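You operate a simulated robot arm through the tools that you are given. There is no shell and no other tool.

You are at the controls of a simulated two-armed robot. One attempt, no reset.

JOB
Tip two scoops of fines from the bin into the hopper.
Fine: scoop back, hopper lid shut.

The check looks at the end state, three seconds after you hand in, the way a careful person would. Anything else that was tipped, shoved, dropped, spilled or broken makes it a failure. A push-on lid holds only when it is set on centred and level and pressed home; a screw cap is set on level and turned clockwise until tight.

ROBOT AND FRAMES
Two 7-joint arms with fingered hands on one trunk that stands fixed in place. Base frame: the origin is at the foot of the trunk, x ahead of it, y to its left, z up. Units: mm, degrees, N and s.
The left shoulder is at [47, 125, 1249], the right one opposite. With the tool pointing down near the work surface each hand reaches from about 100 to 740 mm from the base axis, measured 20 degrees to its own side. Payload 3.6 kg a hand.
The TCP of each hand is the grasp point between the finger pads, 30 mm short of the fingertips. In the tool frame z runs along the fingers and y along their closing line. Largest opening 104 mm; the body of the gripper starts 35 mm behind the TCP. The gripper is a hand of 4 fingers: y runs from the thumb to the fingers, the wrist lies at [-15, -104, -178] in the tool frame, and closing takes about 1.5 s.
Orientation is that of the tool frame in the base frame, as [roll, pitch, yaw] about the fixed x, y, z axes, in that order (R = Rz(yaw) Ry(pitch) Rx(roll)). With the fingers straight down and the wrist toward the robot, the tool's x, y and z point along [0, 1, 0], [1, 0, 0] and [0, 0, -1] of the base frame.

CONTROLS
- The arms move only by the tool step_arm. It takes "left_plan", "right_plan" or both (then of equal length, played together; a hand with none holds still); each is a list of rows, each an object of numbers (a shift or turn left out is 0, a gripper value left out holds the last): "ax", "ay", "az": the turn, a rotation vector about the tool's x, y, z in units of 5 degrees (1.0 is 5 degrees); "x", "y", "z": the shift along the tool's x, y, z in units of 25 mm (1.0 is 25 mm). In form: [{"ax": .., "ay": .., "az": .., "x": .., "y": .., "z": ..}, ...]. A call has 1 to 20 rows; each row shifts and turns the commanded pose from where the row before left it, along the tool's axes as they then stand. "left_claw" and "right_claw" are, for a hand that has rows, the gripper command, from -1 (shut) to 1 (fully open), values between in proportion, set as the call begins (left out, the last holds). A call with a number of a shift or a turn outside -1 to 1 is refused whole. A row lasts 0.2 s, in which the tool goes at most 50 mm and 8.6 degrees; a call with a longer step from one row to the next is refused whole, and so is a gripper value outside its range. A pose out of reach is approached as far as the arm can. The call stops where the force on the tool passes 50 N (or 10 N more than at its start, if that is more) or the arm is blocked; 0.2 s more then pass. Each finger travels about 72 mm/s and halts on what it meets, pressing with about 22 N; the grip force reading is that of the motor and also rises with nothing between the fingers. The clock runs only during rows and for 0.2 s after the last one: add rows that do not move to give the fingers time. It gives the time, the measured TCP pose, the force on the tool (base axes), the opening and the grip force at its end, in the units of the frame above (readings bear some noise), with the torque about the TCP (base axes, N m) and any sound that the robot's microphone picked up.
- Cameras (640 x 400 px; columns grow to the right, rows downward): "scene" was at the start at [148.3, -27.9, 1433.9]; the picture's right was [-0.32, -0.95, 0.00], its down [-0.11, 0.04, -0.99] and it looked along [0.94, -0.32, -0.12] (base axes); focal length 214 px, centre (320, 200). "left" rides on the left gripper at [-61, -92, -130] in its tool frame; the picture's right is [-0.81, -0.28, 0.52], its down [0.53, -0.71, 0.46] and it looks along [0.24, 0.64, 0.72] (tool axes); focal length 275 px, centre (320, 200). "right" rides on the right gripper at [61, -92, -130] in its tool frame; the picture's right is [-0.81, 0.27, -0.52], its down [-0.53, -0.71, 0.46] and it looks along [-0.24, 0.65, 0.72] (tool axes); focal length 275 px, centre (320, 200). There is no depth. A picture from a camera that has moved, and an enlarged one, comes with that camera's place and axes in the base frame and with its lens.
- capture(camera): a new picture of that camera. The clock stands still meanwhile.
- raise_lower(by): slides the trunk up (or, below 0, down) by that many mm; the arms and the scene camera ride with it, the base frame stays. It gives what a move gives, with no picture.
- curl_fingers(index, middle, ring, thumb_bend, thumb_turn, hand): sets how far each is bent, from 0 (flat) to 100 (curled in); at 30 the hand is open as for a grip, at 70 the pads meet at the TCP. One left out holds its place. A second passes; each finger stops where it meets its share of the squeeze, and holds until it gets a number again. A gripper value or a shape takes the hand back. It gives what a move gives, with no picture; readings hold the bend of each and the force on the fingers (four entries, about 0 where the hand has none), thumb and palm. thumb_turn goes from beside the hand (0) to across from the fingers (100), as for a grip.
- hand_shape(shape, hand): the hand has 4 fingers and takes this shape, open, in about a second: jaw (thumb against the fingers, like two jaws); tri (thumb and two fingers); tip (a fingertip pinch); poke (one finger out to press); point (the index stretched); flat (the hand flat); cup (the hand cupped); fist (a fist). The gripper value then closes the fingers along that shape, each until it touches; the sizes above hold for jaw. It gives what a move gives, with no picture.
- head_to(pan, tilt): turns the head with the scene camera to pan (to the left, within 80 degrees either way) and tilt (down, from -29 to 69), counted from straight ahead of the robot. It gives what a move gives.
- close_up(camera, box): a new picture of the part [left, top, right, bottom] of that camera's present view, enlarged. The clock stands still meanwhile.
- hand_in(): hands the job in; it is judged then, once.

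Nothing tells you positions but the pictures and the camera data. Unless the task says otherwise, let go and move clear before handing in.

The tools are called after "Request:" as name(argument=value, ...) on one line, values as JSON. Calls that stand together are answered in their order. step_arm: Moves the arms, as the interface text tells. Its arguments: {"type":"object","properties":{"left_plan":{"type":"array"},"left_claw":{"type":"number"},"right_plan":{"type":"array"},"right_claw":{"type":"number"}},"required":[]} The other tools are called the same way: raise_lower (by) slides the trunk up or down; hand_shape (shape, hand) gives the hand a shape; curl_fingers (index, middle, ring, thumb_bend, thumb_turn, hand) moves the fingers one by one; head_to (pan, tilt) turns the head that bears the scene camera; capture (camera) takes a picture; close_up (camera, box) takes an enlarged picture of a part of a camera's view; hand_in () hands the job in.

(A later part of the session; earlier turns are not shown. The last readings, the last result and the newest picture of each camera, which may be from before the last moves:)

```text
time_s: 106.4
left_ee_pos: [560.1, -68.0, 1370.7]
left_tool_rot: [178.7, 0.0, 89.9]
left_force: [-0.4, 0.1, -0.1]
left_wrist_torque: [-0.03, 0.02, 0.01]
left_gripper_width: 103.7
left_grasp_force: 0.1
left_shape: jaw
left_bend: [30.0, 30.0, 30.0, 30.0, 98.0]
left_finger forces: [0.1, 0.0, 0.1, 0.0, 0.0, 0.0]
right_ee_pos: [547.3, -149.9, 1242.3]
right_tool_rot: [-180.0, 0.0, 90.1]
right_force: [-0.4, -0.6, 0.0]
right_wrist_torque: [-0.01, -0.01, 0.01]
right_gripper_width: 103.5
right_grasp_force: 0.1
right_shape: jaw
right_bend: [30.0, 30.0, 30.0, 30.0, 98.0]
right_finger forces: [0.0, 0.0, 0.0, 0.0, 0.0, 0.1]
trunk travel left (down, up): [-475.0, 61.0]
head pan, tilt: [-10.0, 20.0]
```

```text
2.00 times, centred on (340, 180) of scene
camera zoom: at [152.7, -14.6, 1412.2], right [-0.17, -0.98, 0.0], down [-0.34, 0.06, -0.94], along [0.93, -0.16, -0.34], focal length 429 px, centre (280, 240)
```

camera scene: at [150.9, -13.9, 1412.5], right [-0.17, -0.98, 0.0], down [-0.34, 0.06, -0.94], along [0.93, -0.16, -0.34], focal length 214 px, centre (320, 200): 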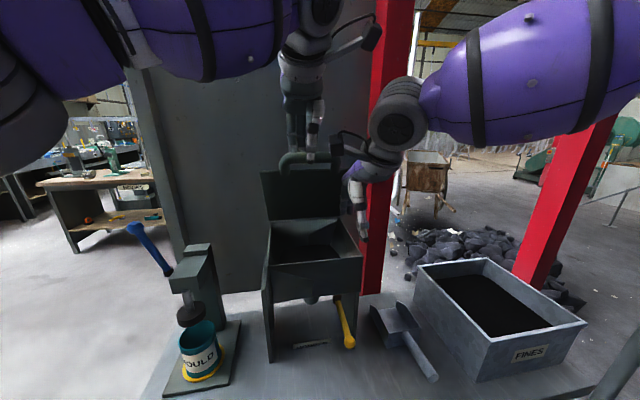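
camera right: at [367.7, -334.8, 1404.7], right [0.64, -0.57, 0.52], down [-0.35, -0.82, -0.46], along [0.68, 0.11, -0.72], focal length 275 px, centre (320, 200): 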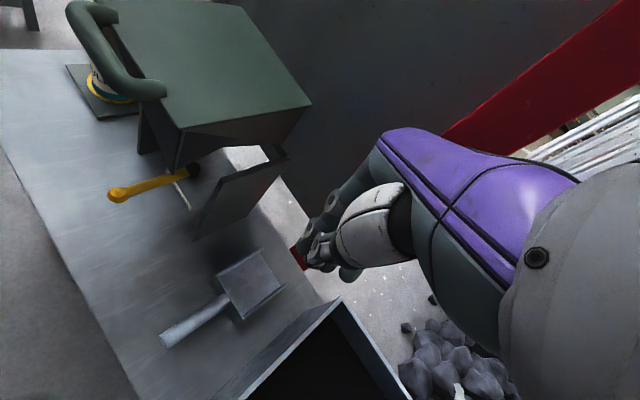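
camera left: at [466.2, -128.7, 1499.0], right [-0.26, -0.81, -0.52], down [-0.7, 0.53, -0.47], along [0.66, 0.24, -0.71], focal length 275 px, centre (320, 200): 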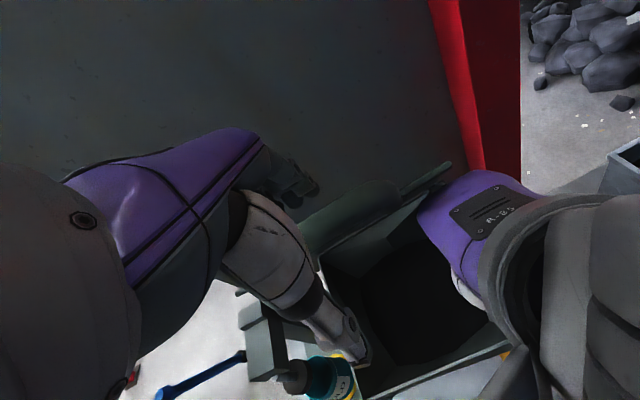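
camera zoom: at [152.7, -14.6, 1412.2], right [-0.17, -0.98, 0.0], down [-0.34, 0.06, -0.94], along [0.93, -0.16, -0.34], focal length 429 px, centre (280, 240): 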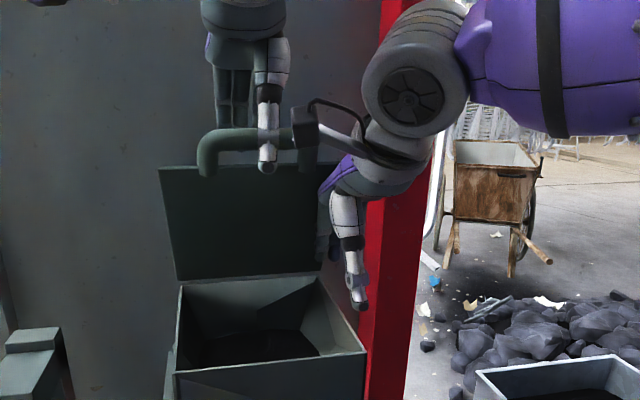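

Both hands read zero force and the lid stays where it is, so its hinge holds by friction. I'll lift the left hand clear and then push the lid further open with the right.

Request:
step_arm(left_plan=[{"z": -0.7}, {"z": -0.7}, {"z": -0.7}])

Request:
close_up(camera="scene", box=[240, 80, 440, 280])

```text
time_s: 107.2
left_ee_pos: [558.3, -66.9, 1424.5]
left_tool_rot: [178.6, 0.0, 89.8]
left_force: [-0.8, 0.8, 0.1]
left_wrist_torque: [0.03, 0.0, -0.01]
left_gripper_width: 103.7
left_grasp_force: 0.0
left_shape: jaw
left_bend: [30.0, 30.0, 30.0, 30.0, 98.0]
left_finger forces: [0.0, 0.0, 0.1, 0.0, 0.0, 0.0]
right_ee_pos: [546.4, -150.1, 1242.5]
right_tool_rot: [179.9, -0.1, 90.0]
right_force: [0.5, -0.2, 0.3]
right_wrist_torque: [0.0, -0.01, 0.03]
right_gripper_width: 103.8
right_grasp_force: 0.1
right_shape: jaw
right_bend: [30.0, 30.0, 30.0, 30.0, 98.0]
right_finger forces: [0.0, 0.0, 0.1, 0.0, 0.1, 0.0]
trunk travel left (down, up): [-475.0, 61.0]
head pan, tilt: [-10.0, 20.0]
```

```text
2.00 times, centred on (340, 180) of scene
camera zoom: at [152.3, -14.9, 1412.3], right [-0.17, -0.98, 0.0], down [-0.34, 0.06, -0.94], along [0.93, -0.16, -0.34], focal length 429 px, centre (280, 240)
```

zoom: 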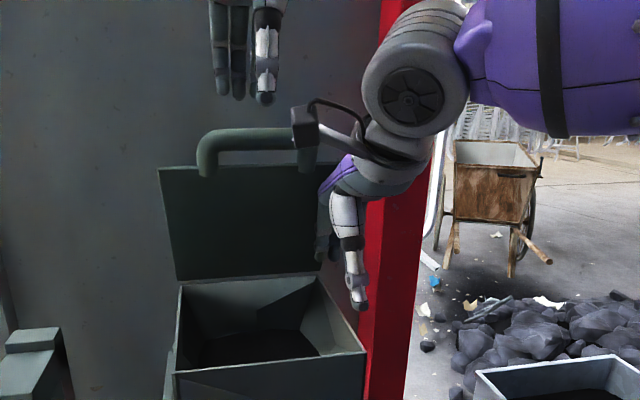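

The lid stands by itself at about 57°. Retreating the left hand to the side, then pushing the lid further open with the right hand.

Request:
step_arm(left_plan=[{"y": -0.9, "x": 0.4}, {"y": -0.9, "x": 0.4}, {"y": -0.9, "x": 0.4}, {"y": -0.9, "x": 0.4}, {"y": -0.9, "x": 0.4}, {"y": -0.9, "x": 0.4}, {"y": -0.9, "x": 0.4}, {"y": -0.9, "x": 0.4}, {"z": -0.8}, {"z": -0.8}])

Request:
step_arm(right_plan=[{"y": 0.3}, {"y": 0.3}, {"y": 0.3}, {"y": 0.3}, {"y": 0.3}, {"y": 0.3}, {"y": 0.3}, {"y": 0.3}])

Request:
capture(camera="scene")

```text
time_s: 109.4
left_ee_pos: [377.1, 12.8, 1460.1]
left_tool_rot: [178.7, 0.1, 90.0]
left_force: [-0.1, 0.9, -0.1]
left_wrist_torque: [-0.01, 0.02, -0.01]
left_gripper_width: 103.6
left_grasp_force: 0.1
left_shape: jaw
left_bend: [30.0, 30.0, 30.0, 30.0, 98.0]
left_finger forces: [0.1, 0.1, 0.0, 0.0, 0.1, 0.0]
right_ee_pos: [547.4, -151.4, 1242.1]
right_tool_rot: [179.9, 0.0, 89.9]
right_force: [0.9, 0.4, -0.2]
right_wrist_torque: [-0.01, 0.0, 0.0]
right_gripper_width: 103.7
right_grasp_force: 0.0
right_shape: jaw
right_bend: [30.0, 30.0, 30.0, 30.0, 98.0]
right_finger forces: [0.0, 0.0, 0.1, 0.0, 0.0, 0.0]
trunk travel left (down, up): [-475.0, 61.0]
head pan, tilt: [-10.0, 20.0]
```

```text
time_s: 111.2
left_ee_pos: [377.3, 13.0, 1460.7]
left_tool_rot: [178.8, 0.0, 89.8]
left_force: [0.3, 0.1, 0.4]
left_wrist_torque: [0.02, 0.0, -0.02]
left_gripper_width: 103.7
left_grasp_force: 0.0
left_shape: jaw
left_bend: [30.0, 30.0, 30.0, 30.0, 98.0]
left_finger forces: [0.0, 0.1, 0.0, 0.1, 0.1, 0.1]
right_ee_pos: [605.8, -150.5, 1242.6]
right_tool_rot: [180.0, 0.0, 89.9]
right_force: [-3.1, 0.8, 0.4]
right_wrist_torque: [-0.02, -0.11, -0.03]
right_gripper_width: 103.8
right_grasp_force: 0.0
right_shape: jaw
right_bend: [30.0, 32.0, 30.0, 30.0, 98.0]
right_finger forces: [0.1, 3.6, 0.1, 0.0, 0.0, 0.0]
trunk travel left (down, up): [-475.0, 61.0]
head pan, tilt: [-10.0, 20.0]
```

```text
taken
camera scene: at [152.0, -14.5, 1412.3], right [-0.17, -0.98, 0.0], down [-0.34, 0.06, -0.94], along [0.93, -0.16, -0.34], focal length 214 px, centre (320, 200)
```

scene: 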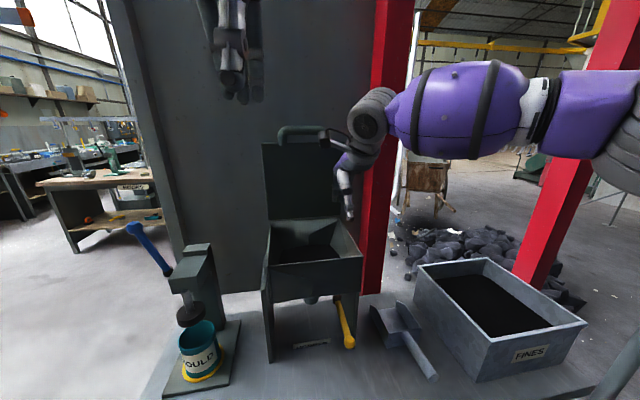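

The lid is almost vertical now. Retracting the right hand to see that it stays.

Request:
step_arm(right_plan=[{"y": -0.6}, {"y": -0.6}, {"y": -0.6}, {"y": -0.6}, {"y": -0.6}, {"x": -0.9}, {"x": -0.9}, {"x": -0.9}, {"x": -0.9}, {"x": -0.9}, {"x": -0.9}, {"x": -0.9}])

Request:
capture(camera="scene")

Request:
close_up(camera="scene", box=[230, 100, 390, 260])

```text
time_s: 113.8
left_ee_pos: [377.9, 11.5, 1460.7]
left_tool_rot: [178.6, 0.0, 89.9]
left_force: [0.2, 0.1, -0.4]
left_wrist_torque: [-0.03, 0.01, 0.04]
left_gripper_width: 103.8
left_grasp_force: 0.0
left_shape: jaw
left_bend: [30.0, 30.0, 30.0, 30.0, 98.0]
left_finger forces: [0.1, 0.0, 0.1, 0.1, 0.0, 0.1]
right_ee_pos: [532.7, -309.2, 1243.0]
right_tool_rot: [180.0, 0.0, 90.1]
right_force: [0.3, -0.1, 0.7]
right_wrist_torque: [0.02, 0.01, -0.05]
right_gripper_width: 103.8
right_grasp_force: 0.1
right_shape: jaw
right_bend: [30.0, 30.0, 30.0, 30.0, 98.0]
right_finger forces: [0.0, 0.0, 0.0, 0.0, 0.1, 0.1]
trunk travel left (down, up): [-475.0, 61.0]
head pan, tilt: [-10.0, 20.0]
```

```text
taken
camera scene: at [152.4, -15.0, 1412.3], right [-0.17, -0.98, 0.0], down [-0.34, 0.06, -0.94], along [0.93, -0.16, -0.34], focal length 214 px, centre (320, 200)
```

scene: 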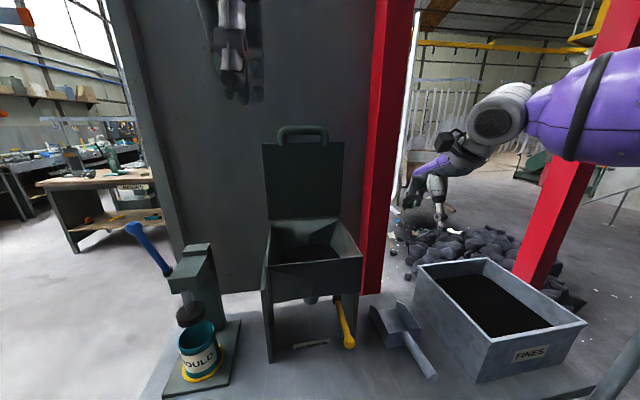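

```text
2.50 times, centred on (310, 180) of scene
camera zoom: at [152.4, -15.0, 1412.3], right [-0.17, -0.98, 0.0], down [-0.34, 0.06, -0.94], along [0.93, -0.16, -0.34], focal length 536 px, centre (345, 250)
```

zoom: 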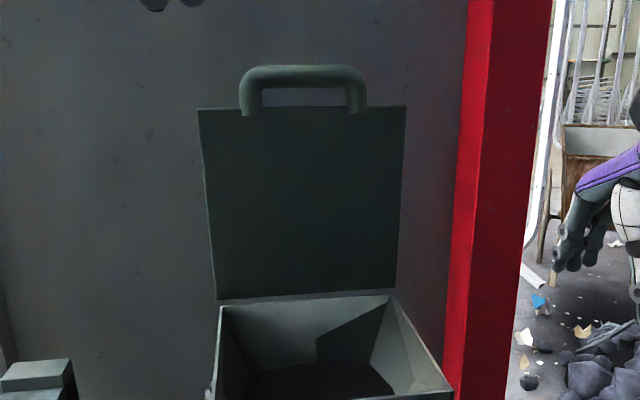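

The lid stands open on its own, so both hands are free and the trunk can be lowered for the bench work. Lowering the trunk by 120 mm.

Request:
raise_lower(by=-120)

Request:
head_to(pan=-25, tilt=35)

Request:
capture(camera="scene")

```text
time_s: 115.3
left_ee_pos: [379.0, 13.0, 1339.6]
left_tool_rot: [178.6, 0.0, 89.8]
left_force: [-0.5, 0.1, -0.8]
left_wrist_torque: [-0.04, -0.02, -0.03]
left_gripper_width: 103.7
left_grasp_force: 0.1
left_shape: jaw
left_bend: [30.0, 30.0, 30.0, 30.0, 98.0]
left_finger forces: [0.0, 0.0, 0.0, 0.0, 0.1, 0.1]
right_ee_pos: [531.7, -307.9, 1122.8]
right_tool_rot: [179.9, 0.0, 89.9]
right_force: [-0.4, 0.5, 0.2]
right_wrist_torque: [-0.02, -0.01, 0.0]
right_gripper_width: 103.6
right_grasp_force: 0.1
right_shape: jaw
right_bend: [30.0, 30.0, 30.0, 30.0, 98.0]
right_finger forces: [0.0, 0.0, 0.0, 0.1, 0.1, 0.0]
trunk travel left (down, up): [-355.0, 181.0]
head pan, tilt: [-10.0, 20.0]
```

```text
time_s: 116.0
left_ee_pos: [379.9, 11.9, 1339.7]
left_tool_rot: [178.7, 0.0, 89.8]
left_force: [0.1, 0.2, 0.8]
left_wrist_torque: [0.02, 0.0, -0.01]
left_gripper_width: 103.8
left_grasp_force: 0.1
left_shape: jaw
left_bend: [30.0, 30.0, 30.0, 30.0, 98.0]
left_finger forces: [0.0, 0.0, 0.0, 0.0, 0.0, 0.1]
right_ee_pos: [531.8, -308.0, 1122.4]
right_tool_rot: [179.9, 0.0, 90.1]
right_force: [-0.5, 0.3, -0.3]
right_wrist_torque: [0.0, -0.02, -0.01]
right_gripper_width: 103.8
right_grasp_force: 0.0
right_shape: jaw
right_bend: [30.0, 30.0, 30.0, 30.0, 98.0]
right_finger forces: [0.0, 0.1, 0.0, 0.0, 0.0, 0.0]
trunk travel left (down, up): [-355.0, 181.0]
head pan, tilt: [-25.0, 35.0]
```

```text
taken
camera scene: at [186.0, -35.5, 1257.2], right [-0.42, -0.91, 0.0], down [-0.52, 0.24, -0.82], along [0.74, -0.35, -0.57], focal length 214 px, centre (320, 200)
```

scene: 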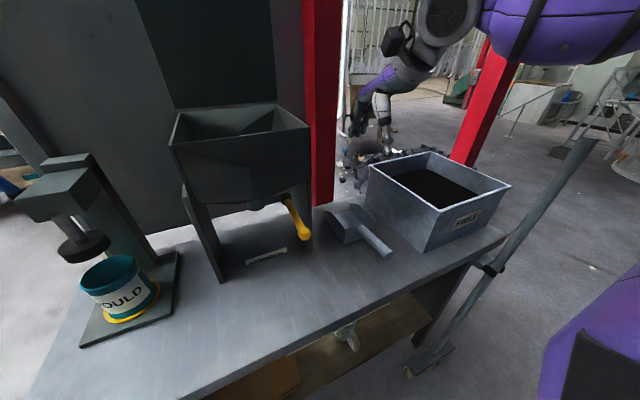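

Taking enlarged views from this lower height to refine the scoop and bin positions.

Request:
close_up(camera="scene", box=[310, 180, 420, 280])

Request:
close_up(camera="scene", box=[350, 140, 530, 270])

Request:
capture(camera="right")

```text
4.00 times, centred on (365, 230) of scene
camera zoom: at [186.0, -35.5, 1257.2], right [-0.42, -0.91, 0.0], down [-0.52, 0.24, -0.82], along [0.74, -0.35, -0.57], focal length 858 px, centre (140, 80)
```

zoom: 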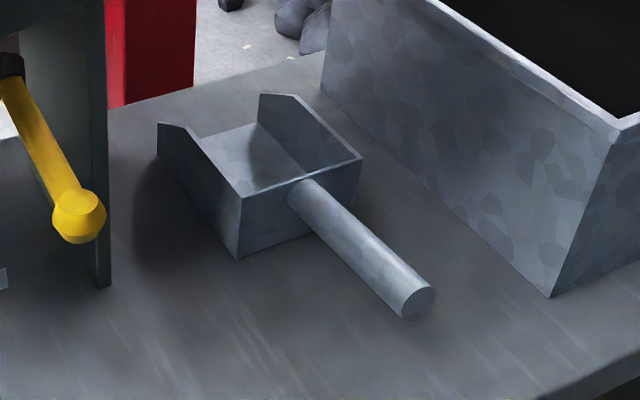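

```text
3.08 times, centred on (440, 205) of scene
camera zoom: at [186.0, -35.5, 1257.2], right [-0.42, -0.91, 0.0], down [-0.52, 0.24, -0.82], along [0.74, -0.35, -0.57], focal length 660 px, centre (-49, 185)
```

zoom: 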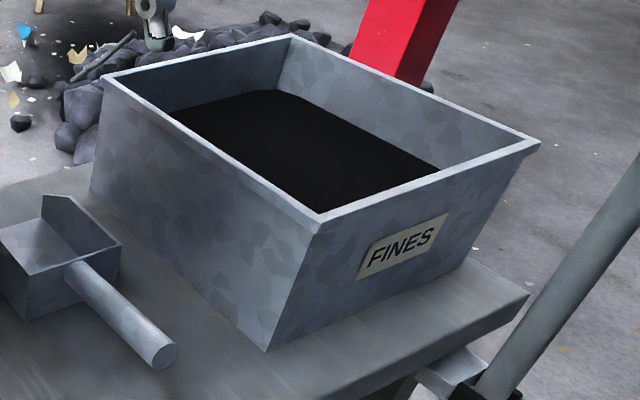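

```text
taken
camera right: at [439.4, -246.8, 1253.8], right [0.27, -0.81, 0.52], down [-0.71, -0.53, -0.46], along [0.65, -0.24, -0.72], focal length 275 px, centre (320, 200)
```

right: 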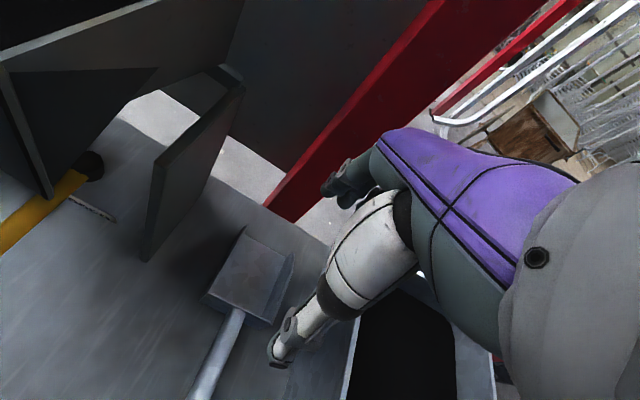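

The refined handle position agrees with before: end (424,-327,860), base (545,-331,838). Turning the right hand to yaw 180 again and approaching with the 20° forward tilt.

Request:
step_arm(right_plan=[{"az": -1}, {"az": -1}, {"az": -1}, {"az": -1}, {"az": -1}, {"az": -1}, {"az": -1}, {"az": -1}, {"az": -1}, {"az": -1}, {"az": -1}, {"az": -1}, {"az": -1}, {"az": -1}, {"az": -1}, {"az": -1}, {"az": -1}, {"az": -1}])

Request:
step_arm(right_plan=[{"ay": -1}, {"ay": -1}, {"ay": -1}, {"ay": -1}, {"x": 0.483, "y": -0.088, "z": 0.748}, {"x": 0.483, "y": -0.088, "z": 0.748}, {"x": 0.483, "y": -0.088, "z": 0.748}, {"x": 0.483, "y": -0.088, "z": 0.748}, {"x": 0.483, "y": -0.088, "z": 0.748}, {"x": 0.483, "y": -0.088, "z": 0.748}, {"x": 0.483, "y": -0.088, "z": 0.748}, {"x": 0.483, "y": -0.088, "z": 0.748}, {"x": 0.483, "y": -0.088, "z": 0.748}, {"x": 0.483, "y": -0.088, "z": 0.748}])

Request:
capture(camera="scene")

Request:
capture(camera="right")

```text
time_s: 119.8
left_ee_pos: [379.2, 12.4, 1339.7]
left_tool_rot: [178.6, 0.0, 90.0]
left_force: [0.6, -0.1, 0.0]
left_wrist_torque: [0.03, -0.02, -0.02]
left_gripper_width: 103.7
left_grasp_force: 0.1
left_shape: jaw
left_bend: [30.0, 30.0, 30.0, 30.0, 98.0]
left_finger forces: [0.0, 0.0, 0.0, 0.1, 0.0, 0.0]
right_ee_pos: [531.4, -307.1, 1122.0]
right_tool_rot: [179.9, 0.1, -179.8]
right_force: [0.8, 0.5, 0.2]
right_wrist_torque: [-0.02, 0.03, -0.01]
right_gripper_width: 103.8
right_grasp_force: 0.1
right_shape: jaw
right_bend: [30.0, 30.0, 30.0, 30.0, 98.0]
right_finger forces: [0.1, 0.0, 0.1, 0.0, 0.0, 0.0]
trunk travel left (down, up): [-355.0, 181.0]
head pan, tilt: [-25.0, 35.0]
```

```text
time_s: 122.8
left_ee_pos: [378.5, 11.7, 1340.4]
left_tool_rot: [178.7, 0.0, 89.9]
left_force: [-0.5, 0.5, -0.2]
left_wrist_torque: [-0.01, 0.02, -0.01]
left_gripper_width: 103.8
left_grasp_force: 0.0
left_shape: jaw
left_bend: [30.0, 30.0, 30.0, 30.0, 98.0]
left_finger forces: [0.1, 0.0, 0.0, 0.0, 0.0, 0.0]
right_ee_pos: [483.0, -330.4, 904.4]
right_tool_rot: [-180.0, 20.1, -180.0]
right_force: [-0.7, -1.0, 0.0]
right_wrist_torque: [0.05, -0.01, -0.02]
right_gripper_width: 103.7
right_grasp_force: 0.0
right_shape: jaw
right_bend: [30.0, 30.0, 30.0, 30.0, 98.0]
right_finger forces: [0.0, 0.0, 0.0, 0.1, 0.1, 0.0]
trunk travel left (down, up): [-355.0, 181.0]
head pan, tilt: [-25.0, 35.0]
```

```text
taken
camera scene: at [186.0, -35.8, 1257.1], right [-0.42, -0.91, 0.0], down [-0.52, 0.24, -0.82], along [0.74, -0.35, -0.57], focal length 214 px, centre (320, 200)
```

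scene: 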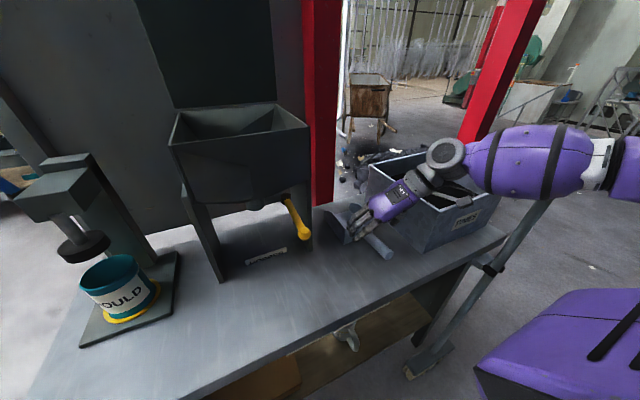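

```text
taken
camera right: at [379.8, -422.2, 1007.3], right [0.58, 0.27, 0.76], down [0.66, -0.71, -0.25], along [0.48, 0.64, -0.6], focal length 275 px, centre (320, 200)
```

right: 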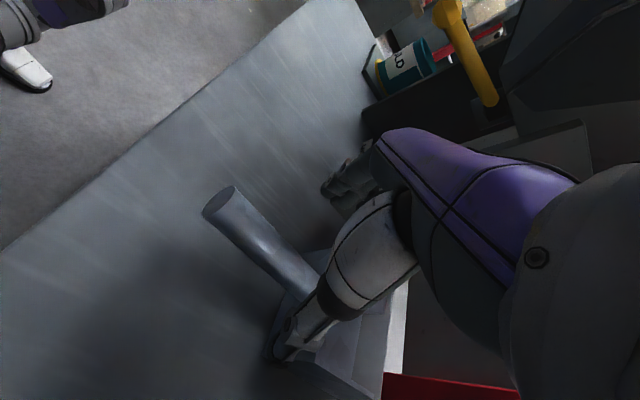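

Good alignment. Now advancing along the fingers to enclose the handle next to the pan.

Request:
step_arm(right_plan=[{"z": 0.5}, {"z": 0.5}, {"z": 0.5}, {"z": 0.4}, {"z": 0.3}])

Request:
capture(camera="right")

Request:
close_up(camera="scene", box=[310, 160, 430, 280])

```text
time_s: 124.0
left_ee_pos: [379.5, 12.4, 1340.0]
left_tool_rot: [178.7, 0.0, 89.9]
left_force: [0.2, -0.7, 0.0]
left_wrist_torque: [0.01, 0.01, 0.03]
left_gripper_width: 103.8
left_grasp_force: 0.0
left_shape: jaw
left_bend: [30.0, 30.0, 30.0, 30.0, 98.0]
left_finger forces: [0.0, 0.0, 0.0, 0.0, 0.1, 0.1]
right_ee_pos: [500.7, -328.8, 853.3]
right_tool_rot: [-180.0, 20.0, 179.9]
right_force: [0.4, 0.2, 0.6]
right_wrist_torque: [-0.01, 0.03, -0.01]
right_gripper_width: 103.5
right_grasp_force: 0.0
right_shape: jaw
right_bend: [30.0, 30.0, 30.0, 30.0, 98.0]
right_finger forces: [0.0, 0.0, 0.0, 0.1, 0.0, 0.1]
trunk travel left (down, up): [-355.0, 181.0]
head pan, tilt: [-25.0, 35.0]
```

```text
taken
camera right: at [398.2, -421.2, 955.9], right [0.58, 0.27, 0.76], down [0.66, -0.71, -0.25], along [0.48, 0.64, -0.6], focal length 275 px, centre (320, 200)
```

right: 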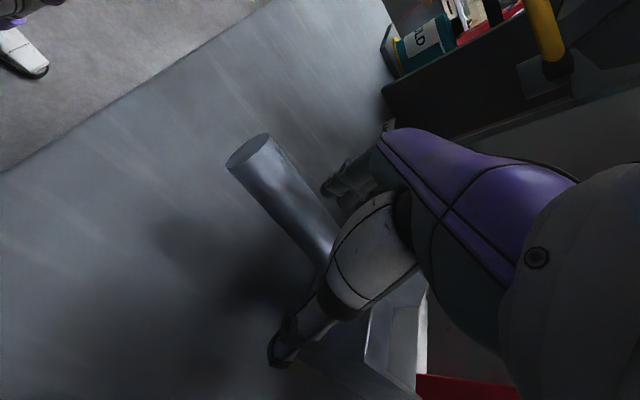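

```text
3.33 times, centred on (370, 220) of scene
camera zoom: at [186.1, -35.7, 1257.1], right [-0.42, -0.91, 0.0], down [-0.52, 0.24, -0.82], along [0.74, -0.35, -0.57], focal length 715 px, centre (153, 133)
```

zoom: 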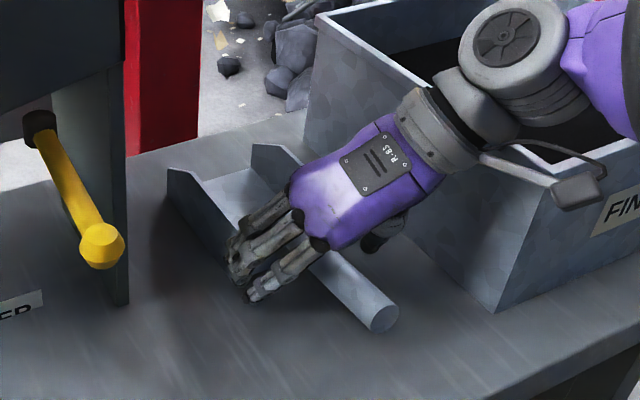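

One more small step down, then closing the right hand.

Request:
step_arm(right_plan=[{"z": 0.2}, {}])

Request:
step_arm(right_plan=[{}, {}, {}, {}, {}, {}, {}, {}, {}], right_claw=-1)

Request:
capture(camera="right")

Request:
close_up(camera="scene", box=[310, 160, 430, 280])

```text
time_s: 124.7
left_ee_pos: [378.8, 12.3, 1339.5]
left_tool_rot: [178.8, 0.0, 89.9]
left_force: [0.4, -0.5, -0.3]
left_wrist_torque: [-0.01, 0.02, -0.01]
left_gripper_width: 103.9
left_grasp_force: 0.1
left_shape: jaw
left_bend: [30.0, 30.0, 30.0, 30.0, 98.0]
left_finger forces: [0.0, 0.1, 0.0, 0.0, 0.0, 0.0]
right_ee_pos: [501.9, -330.2, 848.4]
right_tool_rot: [180.0, 20.0, 179.9]
right_force: [0.1, 0.2, -0.2]
right_wrist_torque: [0.03, 0.01, -0.01]
right_gripper_width: 103.6
right_grasp_force: 0.1
right_shape: jaw
right_bend: [30.0, 30.0, 30.0, 30.0, 98.0]
right_finger forces: [0.1, 0.0, 0.1, 0.1, 0.0, 0.0]
trunk travel left (down, up): [-355.0, 181.0]
head pan, tilt: [-25.0, 35.0]
```

```text
time_s: 126.7
left_ee_pos: [378.9, 12.4, 1340.2]
left_tool_rot: [178.7, 0.0, 89.9]
left_force: [0.0, 0.0, 0.6]
left_wrist_torque: [0.0, -0.01, 0.03]
left_gripper_width: 103.6
left_grasp_force: 0.1
left_shape: jaw
left_bend: [30.0, 30.0, 30.0, 30.0, 98.0]
left_finger forces: [0.1, 0.0, 0.0, 0.0, 0.0, 0.0]
right_ee_pos: [501.0, -329.8, 849.5]
right_tool_rot: [-180.0, 20.0, 179.8]
right_force: [-1.2, 0.4, 0.1]
right_wrist_torque: [0.03, -0.01, 0.02]
right_gripper_width: 11.3
right_grasp_force: 22.0
right_shape: jaw
right_bend: [72.0, 71.0, 61.0, 79.0, 100.0]
right_finger forces: [6.2, 3.0, 2.1, 0.0, 15.1, 0.1]
trunk travel left (down, up): [-355.0, 181.0]
head pan, tilt: [-25.0, 35.0]
```

```text
taken
camera right: at [399.6, -421.1, 951.5], right [0.58, 0.27, 0.76], down [0.66, -0.71, -0.25], along [0.48, 0.64, -0.6], focal length 275 px, centre (320, 200)
```

right: 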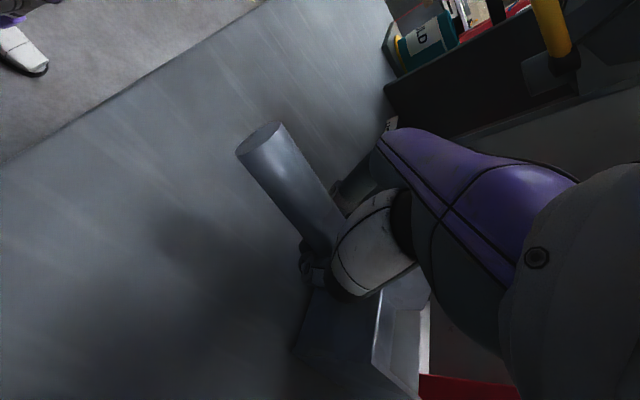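

```text
3.33 times, centred on (370, 220) of scene
camera zoom: at [186.0, -35.6, 1257.1], right [-0.42, -0.91, 0.0], down [-0.52, 0.24, -0.82], along [0.74, -0.35, -0.57], focal length 715 px, centre (153, 133)
```

zoom: 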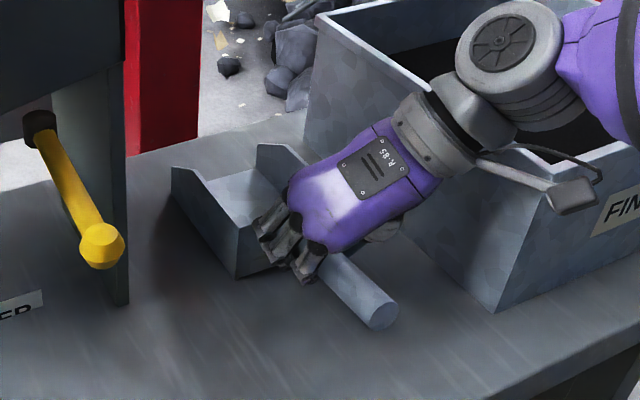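

The hand has closed around the handle close to the pan. A small test lift of 20 mm to check for droop.

Request:
step_arm(right_plan=[{"x": -0.137, "z": -0.376}, {"x": -0.137, "z": -0.376}, {}])

Request:
close_up(camera="scene", box=[310, 160, 430, 280])

Request:
capture(camera="right")

```text
time_s: 127.5
left_ee_pos: [379.3, 13.2, 1338.9]
left_tool_rot: [178.8, -0.1, 89.9]
left_force: [0.5, 0.4, 0.2]
left_wrist_torque: [0.0, -0.01, 0.01]
left_gripper_width: 103.7
left_grasp_force: 0.1
left_shape: jaw
left_bend: [30.0, 30.0, 30.0, 30.0, 98.0]
left_finger forces: [0.1, 0.0, 0.1, 0.1, 0.1, 0.0]
right_ee_pos: [502.4, -329.3, 870.1]
right_tool_rot: [180.0, 20.0, -179.9]
right_force: [0.3, 1.1, -1.8]
right_wrist_torque: [-0.01, 0.05, 0.02]
right_gripper_width: 10.8
right_grasp_force: 22.1
right_shape: jaw
right_bend: [72.0, 71.0, 62.0, 79.0, 100.0]
right_finger forces: [1.8, 2.2, 2.7, 0.0, 2.8, 0.0]
trunk travel left (down, up): [-355.0, 181.0]
head pan, tilt: [-25.0, 35.0]
```

```text
3.33 times, centred on (370, 220) of scene
camera zoom: at [186.1, -35.7, 1257.1], right [-0.42, -0.91, 0.0], down [-0.52, 0.24, -0.82], along [0.74, -0.35, -0.57], focal length 715 px, centre (153, 133)
```

zoom: 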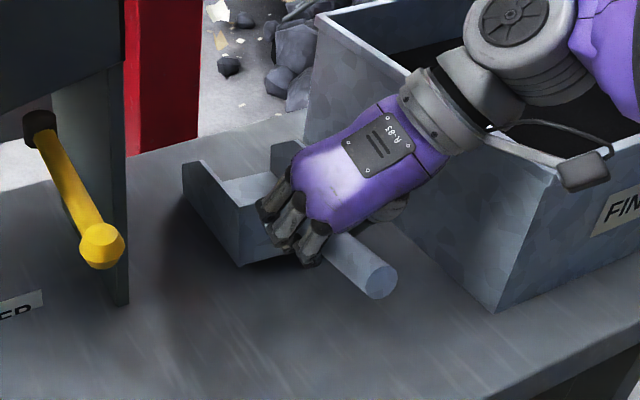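

```text
taken
camera right: at [399.3, -421.0, 971.3], right [0.58, 0.27, 0.76], down [0.66, -0.71, -0.25], along [0.48, 0.64, -0.6], focal length 275 px, centre (320, 200)
```

right: 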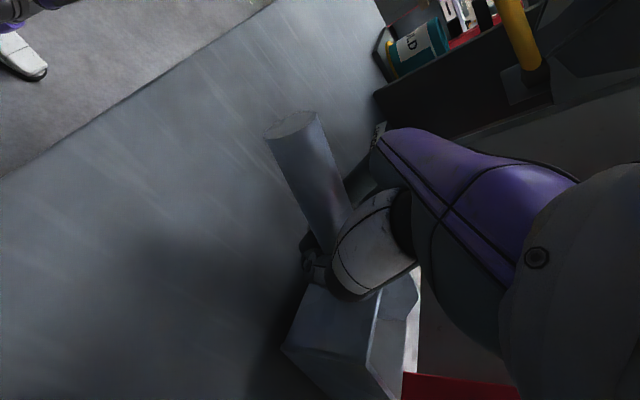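

The scoop is light (about 2 N), but it hangs loosely in the ring of fingers, with contact forces of only 2–3 N. I'll set it back down and curl the fingers further around the handle for a firm power grip.

Request:
step_arm(right_plan=[{"x": 0.137, "z": 0.376}, {"x": 0.137, "z": 0.376}, {}])

Request:
curl_fingers(hand="right", thumb_bend=40, index=100, middle=100, ring=100)

Request:
capture(camera="right")

Request:
close_up(camera="scene", box=[310, 160, 430, 280])

```text
time_s: 128.2
left_ee_pos: [379.4, 12.9, 1339.3]
left_tool_rot: [178.7, -0.1, 89.9]
left_force: [0.5, 0.1, 0.3]
left_wrist_torque: [-0.02, 0.02, -0.02]
left_gripper_width: 103.8
left_grasp_force: 0.1
left_shape: jaw
left_bend: [30.0, 30.0, 30.0, 30.0, 98.0]
left_finger forces: [0.1, 0.1, 0.0, 0.0, 0.1, 0.0]
right_ee_pos: [501.8, -329.0, 850.1]
right_tool_rot: [179.9, 20.1, 179.9]
right_force: [-0.2, -0.5, -0.1]
right_wrist_torque: [0.0, -0.03, 0.01]
right_gripper_width: 10.4
right_grasp_force: 21.9
right_shape: jaw
right_bend: [72.0, 71.0, 65.0, 79.0, 100.0]
right_finger forces: [3.2, 0.1, 1.9, 0.1, 3.7, 0.0]
trunk travel left (down, up): [-355.0, 181.0]
head pan, tilt: [-25.0, 35.0]
```

```text
time_s: 129.2
left_ee_pos: [378.9, 10.9, 1340.3]
left_tool_rot: [178.7, 0.0, 89.9]
left_force: [0.0, 0.8, 0.6]
left_wrist_torque: [0.03, 0.02, 0.01]
left_gripper_width: 103.7
left_grasp_force: 0.1
left_shape: jaw
left_bend: [30.0, 30.0, 30.0, 30.0, 98.0]
left_finger forces: [0.0, 0.0, 0.1, 0.0, 0.0, 0.0]
right_ee_pos: [501.5, -329.1, 848.0]
right_tool_rot: [180.0, 20.0, 179.9]
right_force: [1.2, -1.2, -2.5]
right_wrist_torque: [0.03, 0.16, 0.01]
right_gripper_width: 57.0
right_grasp_force: 19.8
right_shape: fingers
right_bend: [99.0, 98.0, 96.0, 40.0, 100.0]
right_finger forces: [6.4, 5.0, 9.0, 0.0, 0.0, 19.0]
trunk travel left (down, up): [-355.0, 181.0]
head pan, tilt: [-25.0, 35.0]
```

```text
taken
camera right: at [399.8, -420.8, 951.4], right [0.58, 0.27, 0.76], down [0.66, -0.71, -0.25], along [0.48, 0.64, -0.6], focal length 275 px, centre (320, 200)
```

right: 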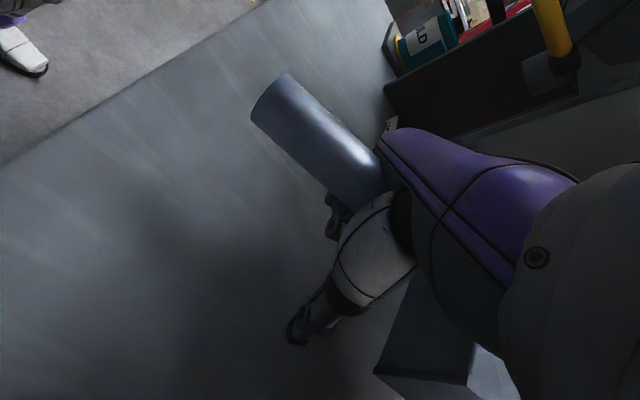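

```text
3.33 times, centred on (370, 220) of scene
camera zoom: at [186.1, -35.7, 1257.1], right [-0.42, -0.91, 0.0], down [-0.52, 0.24, -0.82], along [0.74, -0.35, -0.57], focal length 715 px, centre (153, 133)
```

zoom: 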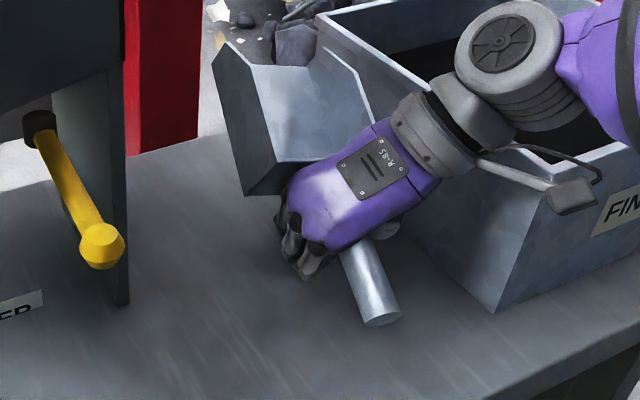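

Now it is a true power grip: the handle is pressed into the palm (19 N) by all three fingers, and the scoop came up with its front raised. I'll close the thumb over too, lift higher, and see how the scoop sits in the hand.

Request:
curl_fingers(hand="right", thumb_bend=90)

Request:
step_arm(right_plan=[{"x": -0.274, "z": -0.752}, {"x": -0.274, "z": -0.752}, {"x": -0.274, "z": -0.752}, {"x": -0.274, "z": -0.752}, {"x": -0.274, "z": -0.752}])

Request:
close_up(camera="scene", box=[310, 130, 450, 260])

Request:
capture(camera="right")

Request:
capture(camera="left")

```text
time_s: 130.2
left_ee_pos: [379.7, 12.1, 1339.6]
left_tool_rot: [178.7, 0.0, 89.8]
left_force: [0.7, -0.1, -0.6]
left_wrist_torque: [0.04, 0.01, 0.0]
left_gripper_width: 103.7
left_grasp_force: 0.0
left_shape: jaw
left_bend: [30.0, 30.0, 30.0, 30.0, 98.0]
left_finger forces: [0.0, 0.0, 0.0, 0.0, 0.0, 0.1]
right_ee_pos: [501.8, -329.0, 849.9]
right_tool_rot: [179.9, 20.0, 179.9]
right_force: [-0.4, 0.8, -2.4]
right_wrist_torque: [0.09, 0.11, 0.01]
right_gripper_width: 34.8
right_grasp_force: 47.5
right_shape: fingers
right_bend: [99.0, 99.0, 97.0, 87.0, 100.0]
right_finger forces: [8.4, 4.8, 9.4, 0.0, 26.2, 46.0]
trunk travel left (down, up): [-355.0, 181.0]
head pan, tilt: [-25.0, 35.0]
```

```text
time_s: 131.4
left_ee_pos: [379.3, 12.8, 1339.3]
left_tool_rot: [178.7, 0.0, 89.9]
left_force: [-0.9, -0.4, 0.5]
left_wrist_torque: [-0.02, 0.01, -0.03]
left_gripper_width: 103.7
left_grasp_force: 0.0
left_shape: jaw
left_bend: [30.0, 30.0, 30.0, 30.0, 98.0]
left_finger forces: [0.0, 0.0, 0.0, 0.0, 0.1, 0.0]
right_ee_pos: [502.9, -330.9, 948.3]
right_tool_rot: [179.9, 19.9, 180.0]
right_force: [-0.3, 0.2, -2.3]
right_wrist_torque: [0.02, 0.13, -0.02]
right_gripper_width: 34.9
right_grasp_force: 47.3
right_shape: fingers
right_bend: [99.0, 99.0, 97.0, 87.0, 100.0]
right_finger forces: [8.5, 4.8, 9.6, 0.0, 25.5, 44.9]
trunk travel left (down, up): [-355.0, 181.0]
head pan, tilt: [-25.0, 35.0]
```

```text
3.08 times, centred on (380, 195) of scene
camera zoom: at [185.9, -35.6, 1257.2], right [-0.42, -0.91, 0.0], down [-0.52, 0.24, -0.82], along [0.74, -0.35, -0.57], focal length 660 px, centre (135, 215)
```

zoom: 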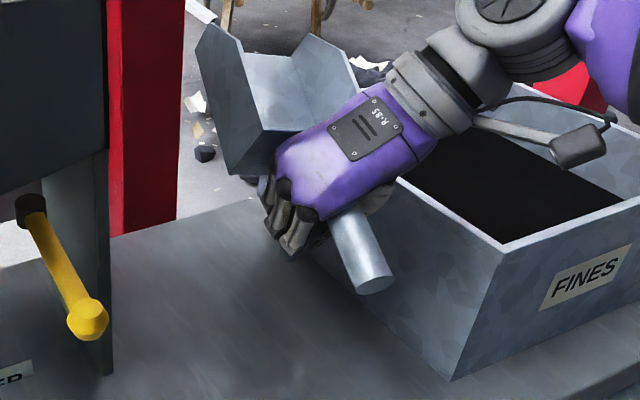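

```text
taken
camera right: at [399.8, -421.6, 1051.4], right [0.58, 0.27, 0.76], down [0.66, -0.71, -0.25], along [0.48, 0.64, -0.6], focal length 275 px, centre (320, 200)
```

right: 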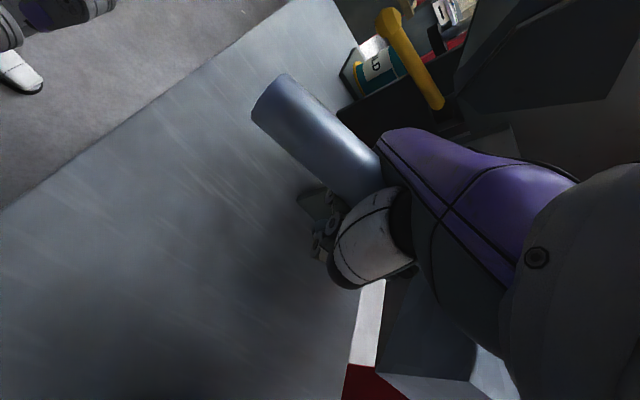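

```text
taken
camera left: at [285.3, -48.2, 1467.7], right [-0.26, -0.81, -0.52], down [-0.7, 0.53, -0.47], along [0.66, 0.24, -0.71], focal length 275 px, centre (320, 200)
```

left: 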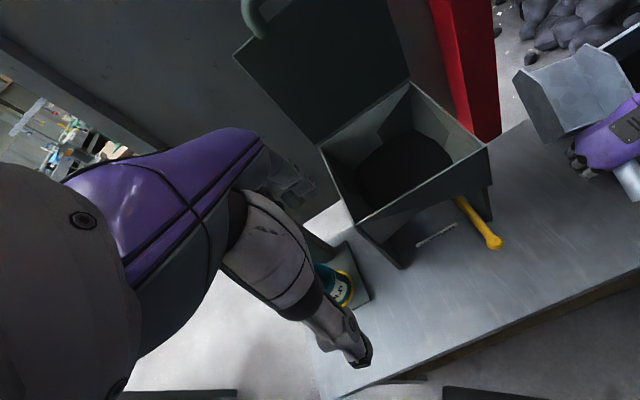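

The scoop is held very firmly now (palm 45 N, thumb 25 N) with its front raised about 30°. I'll zoom in to find exactly how it sits relative to the hand.

Request:
close_up(camera="left", box=[480, 20, 640, 220])

Request:
close_up(camera="scene", box=[340, 125, 440, 225])

```text
2.00 times, centred on (560, 120) of left
camera zoom: at [285.3, -48.2, 1467.7], right [-0.26, -0.81, -0.52], down [-0.7, 0.53, -0.47], along [0.66, 0.24, -0.71], focal length 551 px, centre (-160, 360)
```

zoom: 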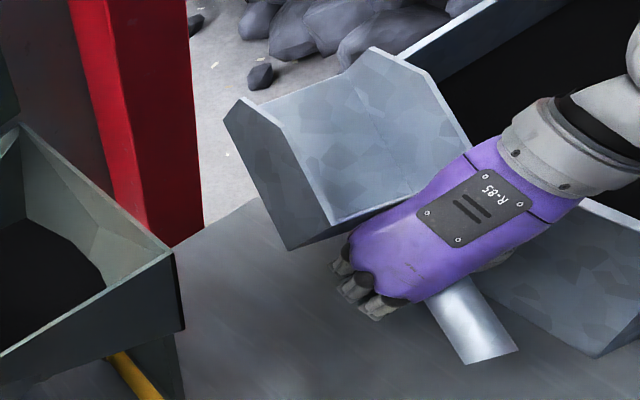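

```text
4.00 times, centred on (390, 175) of scene
camera zoom: at [185.9, -35.6, 1257.2], right [-0.42, -0.91, 0.0], down [-0.52, 0.24, -0.82], along [0.74, -0.35, -0.57], focal length 858 px, centre (40, 300)
```

zoom: 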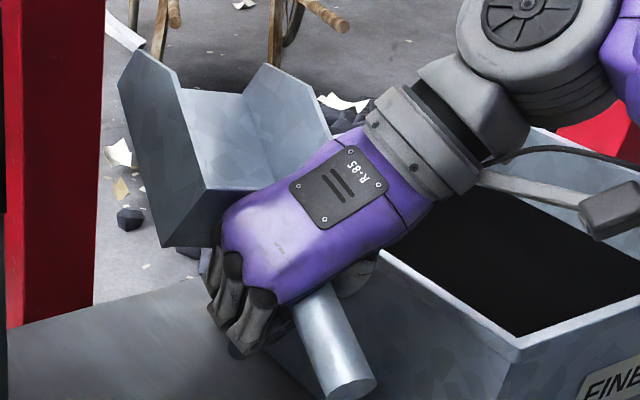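

The geometry in the hand is now clear: with the hand vertical the pan is level, its floor about 26 mm above the TCP, and it points 15° toward the thumb side. I'll raise it, level it, and turn it so it faces back toward the robot over the bin, which is the natural digging direction for this grip.

Request:
step_arm(right_plan=[{"x": -0.308, "z": -0.846}, {"x": -0.308, "z": -0.846}, {"x": -0.308, "z": -0.846}, {"x": -0.308, "z": -0.846}, {"x": -0.308, "z": -0.846}, {"x": -0.308, "z": -0.846}, {"x": -0.308, "z": -0.846}, {"x": -0.308, "z": -0.846}, {"ax": -0.27, "ay": 0.96}, {"ax": -0.27, "ay": 0.96}, {"ax": -0.27, "ay": 0.96}, {"ax": -0.27, "ay": 0.96}])

Request:
head_to(pan=-30, tilt=20)

Request:
capture(camera="scene")

```text
time_s: 134.1
left_ee_pos: [380.8, 12.3, 1339.2]
left_tool_rot: [178.7, 0.1, 89.8]
left_force: [0.8, -0.6, -1.6]
left_wrist_torque: [0.01, 0.01, -0.02]
left_gripper_width: 103.7
left_grasp_force: 0.0
left_shape: jaw
left_bend: [30.0, 30.0, 30.0, 30.0, 98.0]
left_finger forces: [0.0, 0.0, 0.1, 0.0, 0.0, 0.0]
right_ee_pos: [502.8, -330.0, 1127.5]
right_tool_rot: [174.7, 0.8, -179.1]
right_force: [0.3, -0.3, -2.6]
right_wrist_torque: [0.08, 0.16, -0.02]
right_gripper_width: 34.6
right_grasp_force: 44.7
right_shape: fingers
right_bend: [99.0, 99.0, 97.0, 87.0, 100.0]
right_finger forces: [9.1, 4.6, 9.6, 0.0, 23.5, 42.1]
trunk travel left (down, up): [-355.0, 181.0]
head pan, tilt: [-25.0, 35.0]
```

```text
time_s: 134.8
left_ee_pos: [379.8, 12.7, 1338.5]
left_tool_rot: [178.7, 0.0, 89.9]
left_force: [0.0, -0.1, -0.2]
left_wrist_torque: [-0.01, 0.0, 0.0]
left_gripper_width: 103.6
left_grasp_force: 0.0
left_shape: jaw
left_bend: [30.0, 30.0, 30.0, 30.0, 98.0]
left_finger forces: [0.0, 0.0, 0.0, 0.0, 0.0, 0.0]
right_ee_pos: [501.5, -330.5, 1129.0]
right_tool_rot: [174.8, 0.8, -179.2]
right_force: [0.2, -0.5, -2.3]
right_wrist_torque: [0.04, 0.14, 0.02]
right_gripper_width: 34.5
right_grasp_force: 44.5
right_shape: fingers
right_bend: [99.0, 99.0, 97.0, 87.0, 100.0]
right_finger forces: [9.1, 4.6, 9.5, 0.1, 23.6, 42.1]
trunk travel left (down, up): [-355.0, 181.0]
head pan, tilt: [-30.0, 20.0]
```

```text
taken
camera scene: at [187.1, -45.0, 1280.9], right [-0.5, -0.87, 0.0], down [-0.3, 0.17, -0.94], along [0.81, -0.47, -0.34], focal length 214 px, centre (320, 200)
```

scene: 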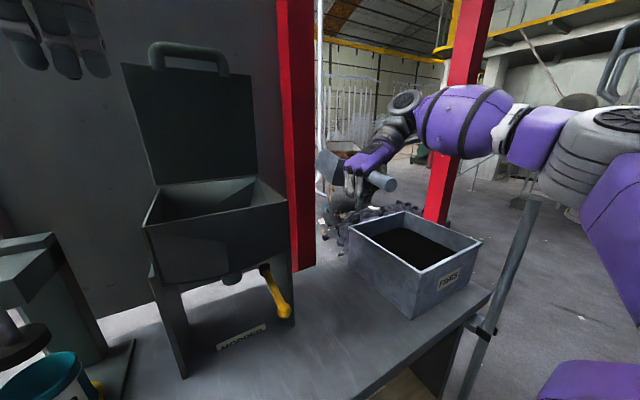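

I'll zoom in to verify the scoop's attitude in this pose.

Request:
close_up(camera="scene", box=[300, 90, 440, 230])

Request:
capture(camera="left")

```text
2.86 times, centred on (370, 160) of scene
camera zoom: at [187.1, -45.0, 1280.9], right [-0.5, -0.87, 0.0], down [-0.3, 0.17, -0.94], along [0.81, -0.47, -0.34], focal length 613 px, centre (177, 314)
```

zoom: 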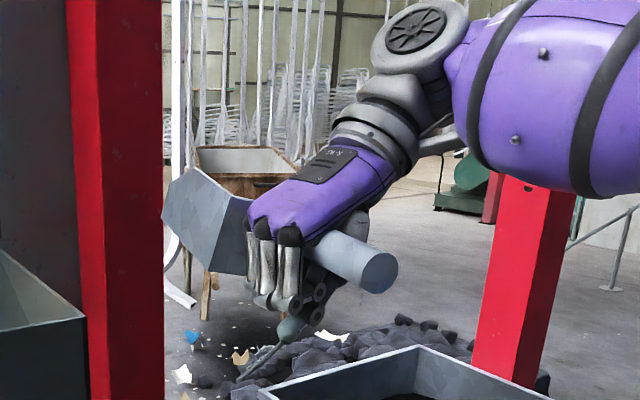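

```text
taken
camera left: at [285.7, -48.4, 1467.6], right [-0.26, -0.81, -0.52], down [-0.7, 0.53, -0.47], along [0.66, 0.24, -0.71], focal length 275 px, centre (320, 200)
```

left: 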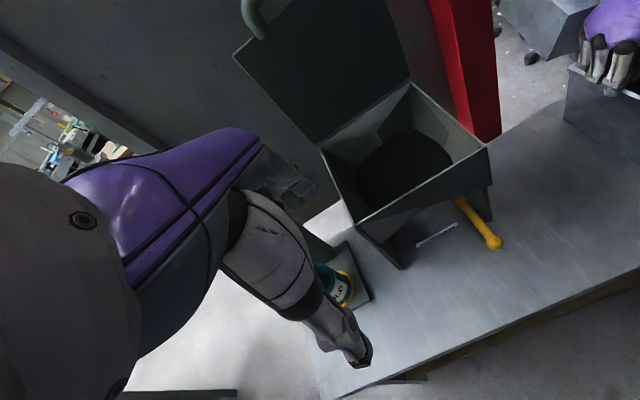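

The pan looks level. Now turning the hand about the vertical in place, half of the way first.

Request:
step_arm(right_plan=[{"az": 1}, {"az": 1}, {"az": 1}, {"az": 1}, {"az": 1}, {"az": 1}, {"az": 1}, {"az": 1}, {"az": 1}, {"az": 1}, {"az": 1}, {"az": 1}, {"az": 1}, {"az": 1}, {"az": 1}, {"az": 1}])

Request:
capture(camera="scene")

Request:
capture(camera="right")

```text
time_s: 138.2
left_ee_pos: [378.5, 12.9, 1339.4]
left_tool_rot: [178.7, 0.0, 89.9]
left_force: [0.1, -0.4, 0.2]
left_wrist_torque: [0.0, 0.02, -0.02]
left_gripper_width: 103.7
left_grasp_force: 0.2
left_shape: jaw
left_bend: [30.0, 30.0, 30.0, 30.0, 98.0]
left_finger forces: [0.0, 0.0, 0.0, 0.0, 0.1, 0.0]
right_ee_pos: [502.6, -330.0, 1129.0]
right_tool_rot: [178.1, -5.1, 100.8]
right_force: [-0.6, 0.1, -1.8]
right_wrist_torque: [0.18, -0.02, 0.01]
right_gripper_width: 34.5
right_grasp_force: 42.5
right_shape: fingers
right_bend: [99.0, 99.0, 97.0, 87.0, 100.0]
right_finger forces: [9.8, 4.6, 9.9, 0.0, 21.9, 38.7]
trunk travel left (down, up): [-355.0, 181.0]
head pan, tilt: [-30.0, 20.0]
```

```text
taken
camera scene: at [186.8, -44.9, 1281.0], right [-0.5, -0.87, 0.0], down [-0.3, 0.17, -0.94], along [0.81, -0.47, -0.34], focal length 214 px, centre (320, 200)
```

scene: 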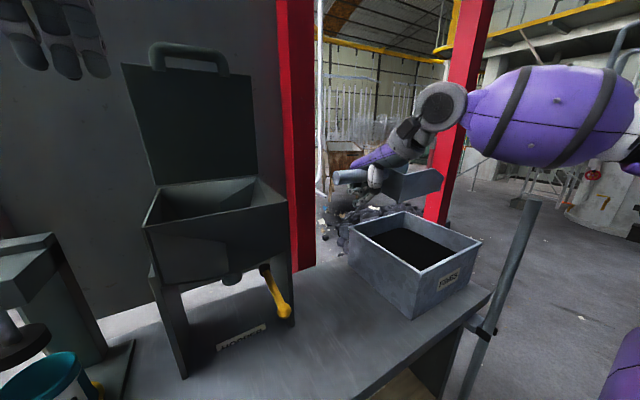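

```text
taken
camera right: at [398.6, -299.4, 1262.1], right [0.42, -0.79, 0.45], down [-0.59, -0.61, -0.52], along [0.69, -0.05, -0.72], focal length 275 px, centre (320, 200)
```

right: 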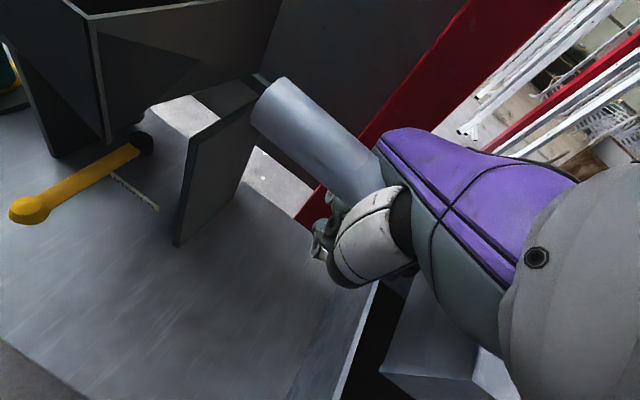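

The scoop now points to the right over the bin, roughly level. Checking its attitude closely.

Request:
close_up(camera="scene", box=[320, 130, 460, 230])

```text
4.00 times, centred on (390, 180) of scene
camera zoom: at [186.8, -44.9, 1281.0], right [-0.5, -0.87, 0.0], down [-0.3, 0.17, -0.94], along [0.81, -0.47, -0.34], focal length 858 px, centre (40, 280)
```

zoom: 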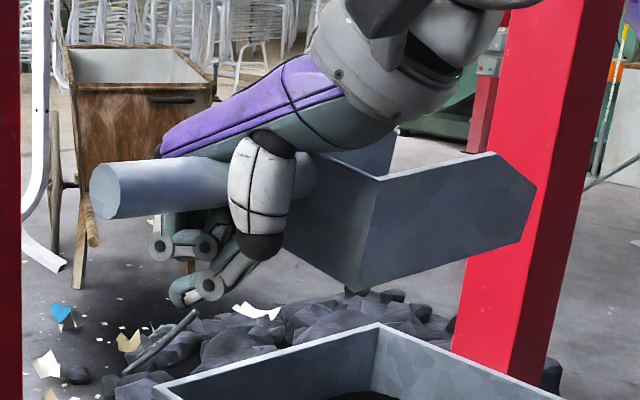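

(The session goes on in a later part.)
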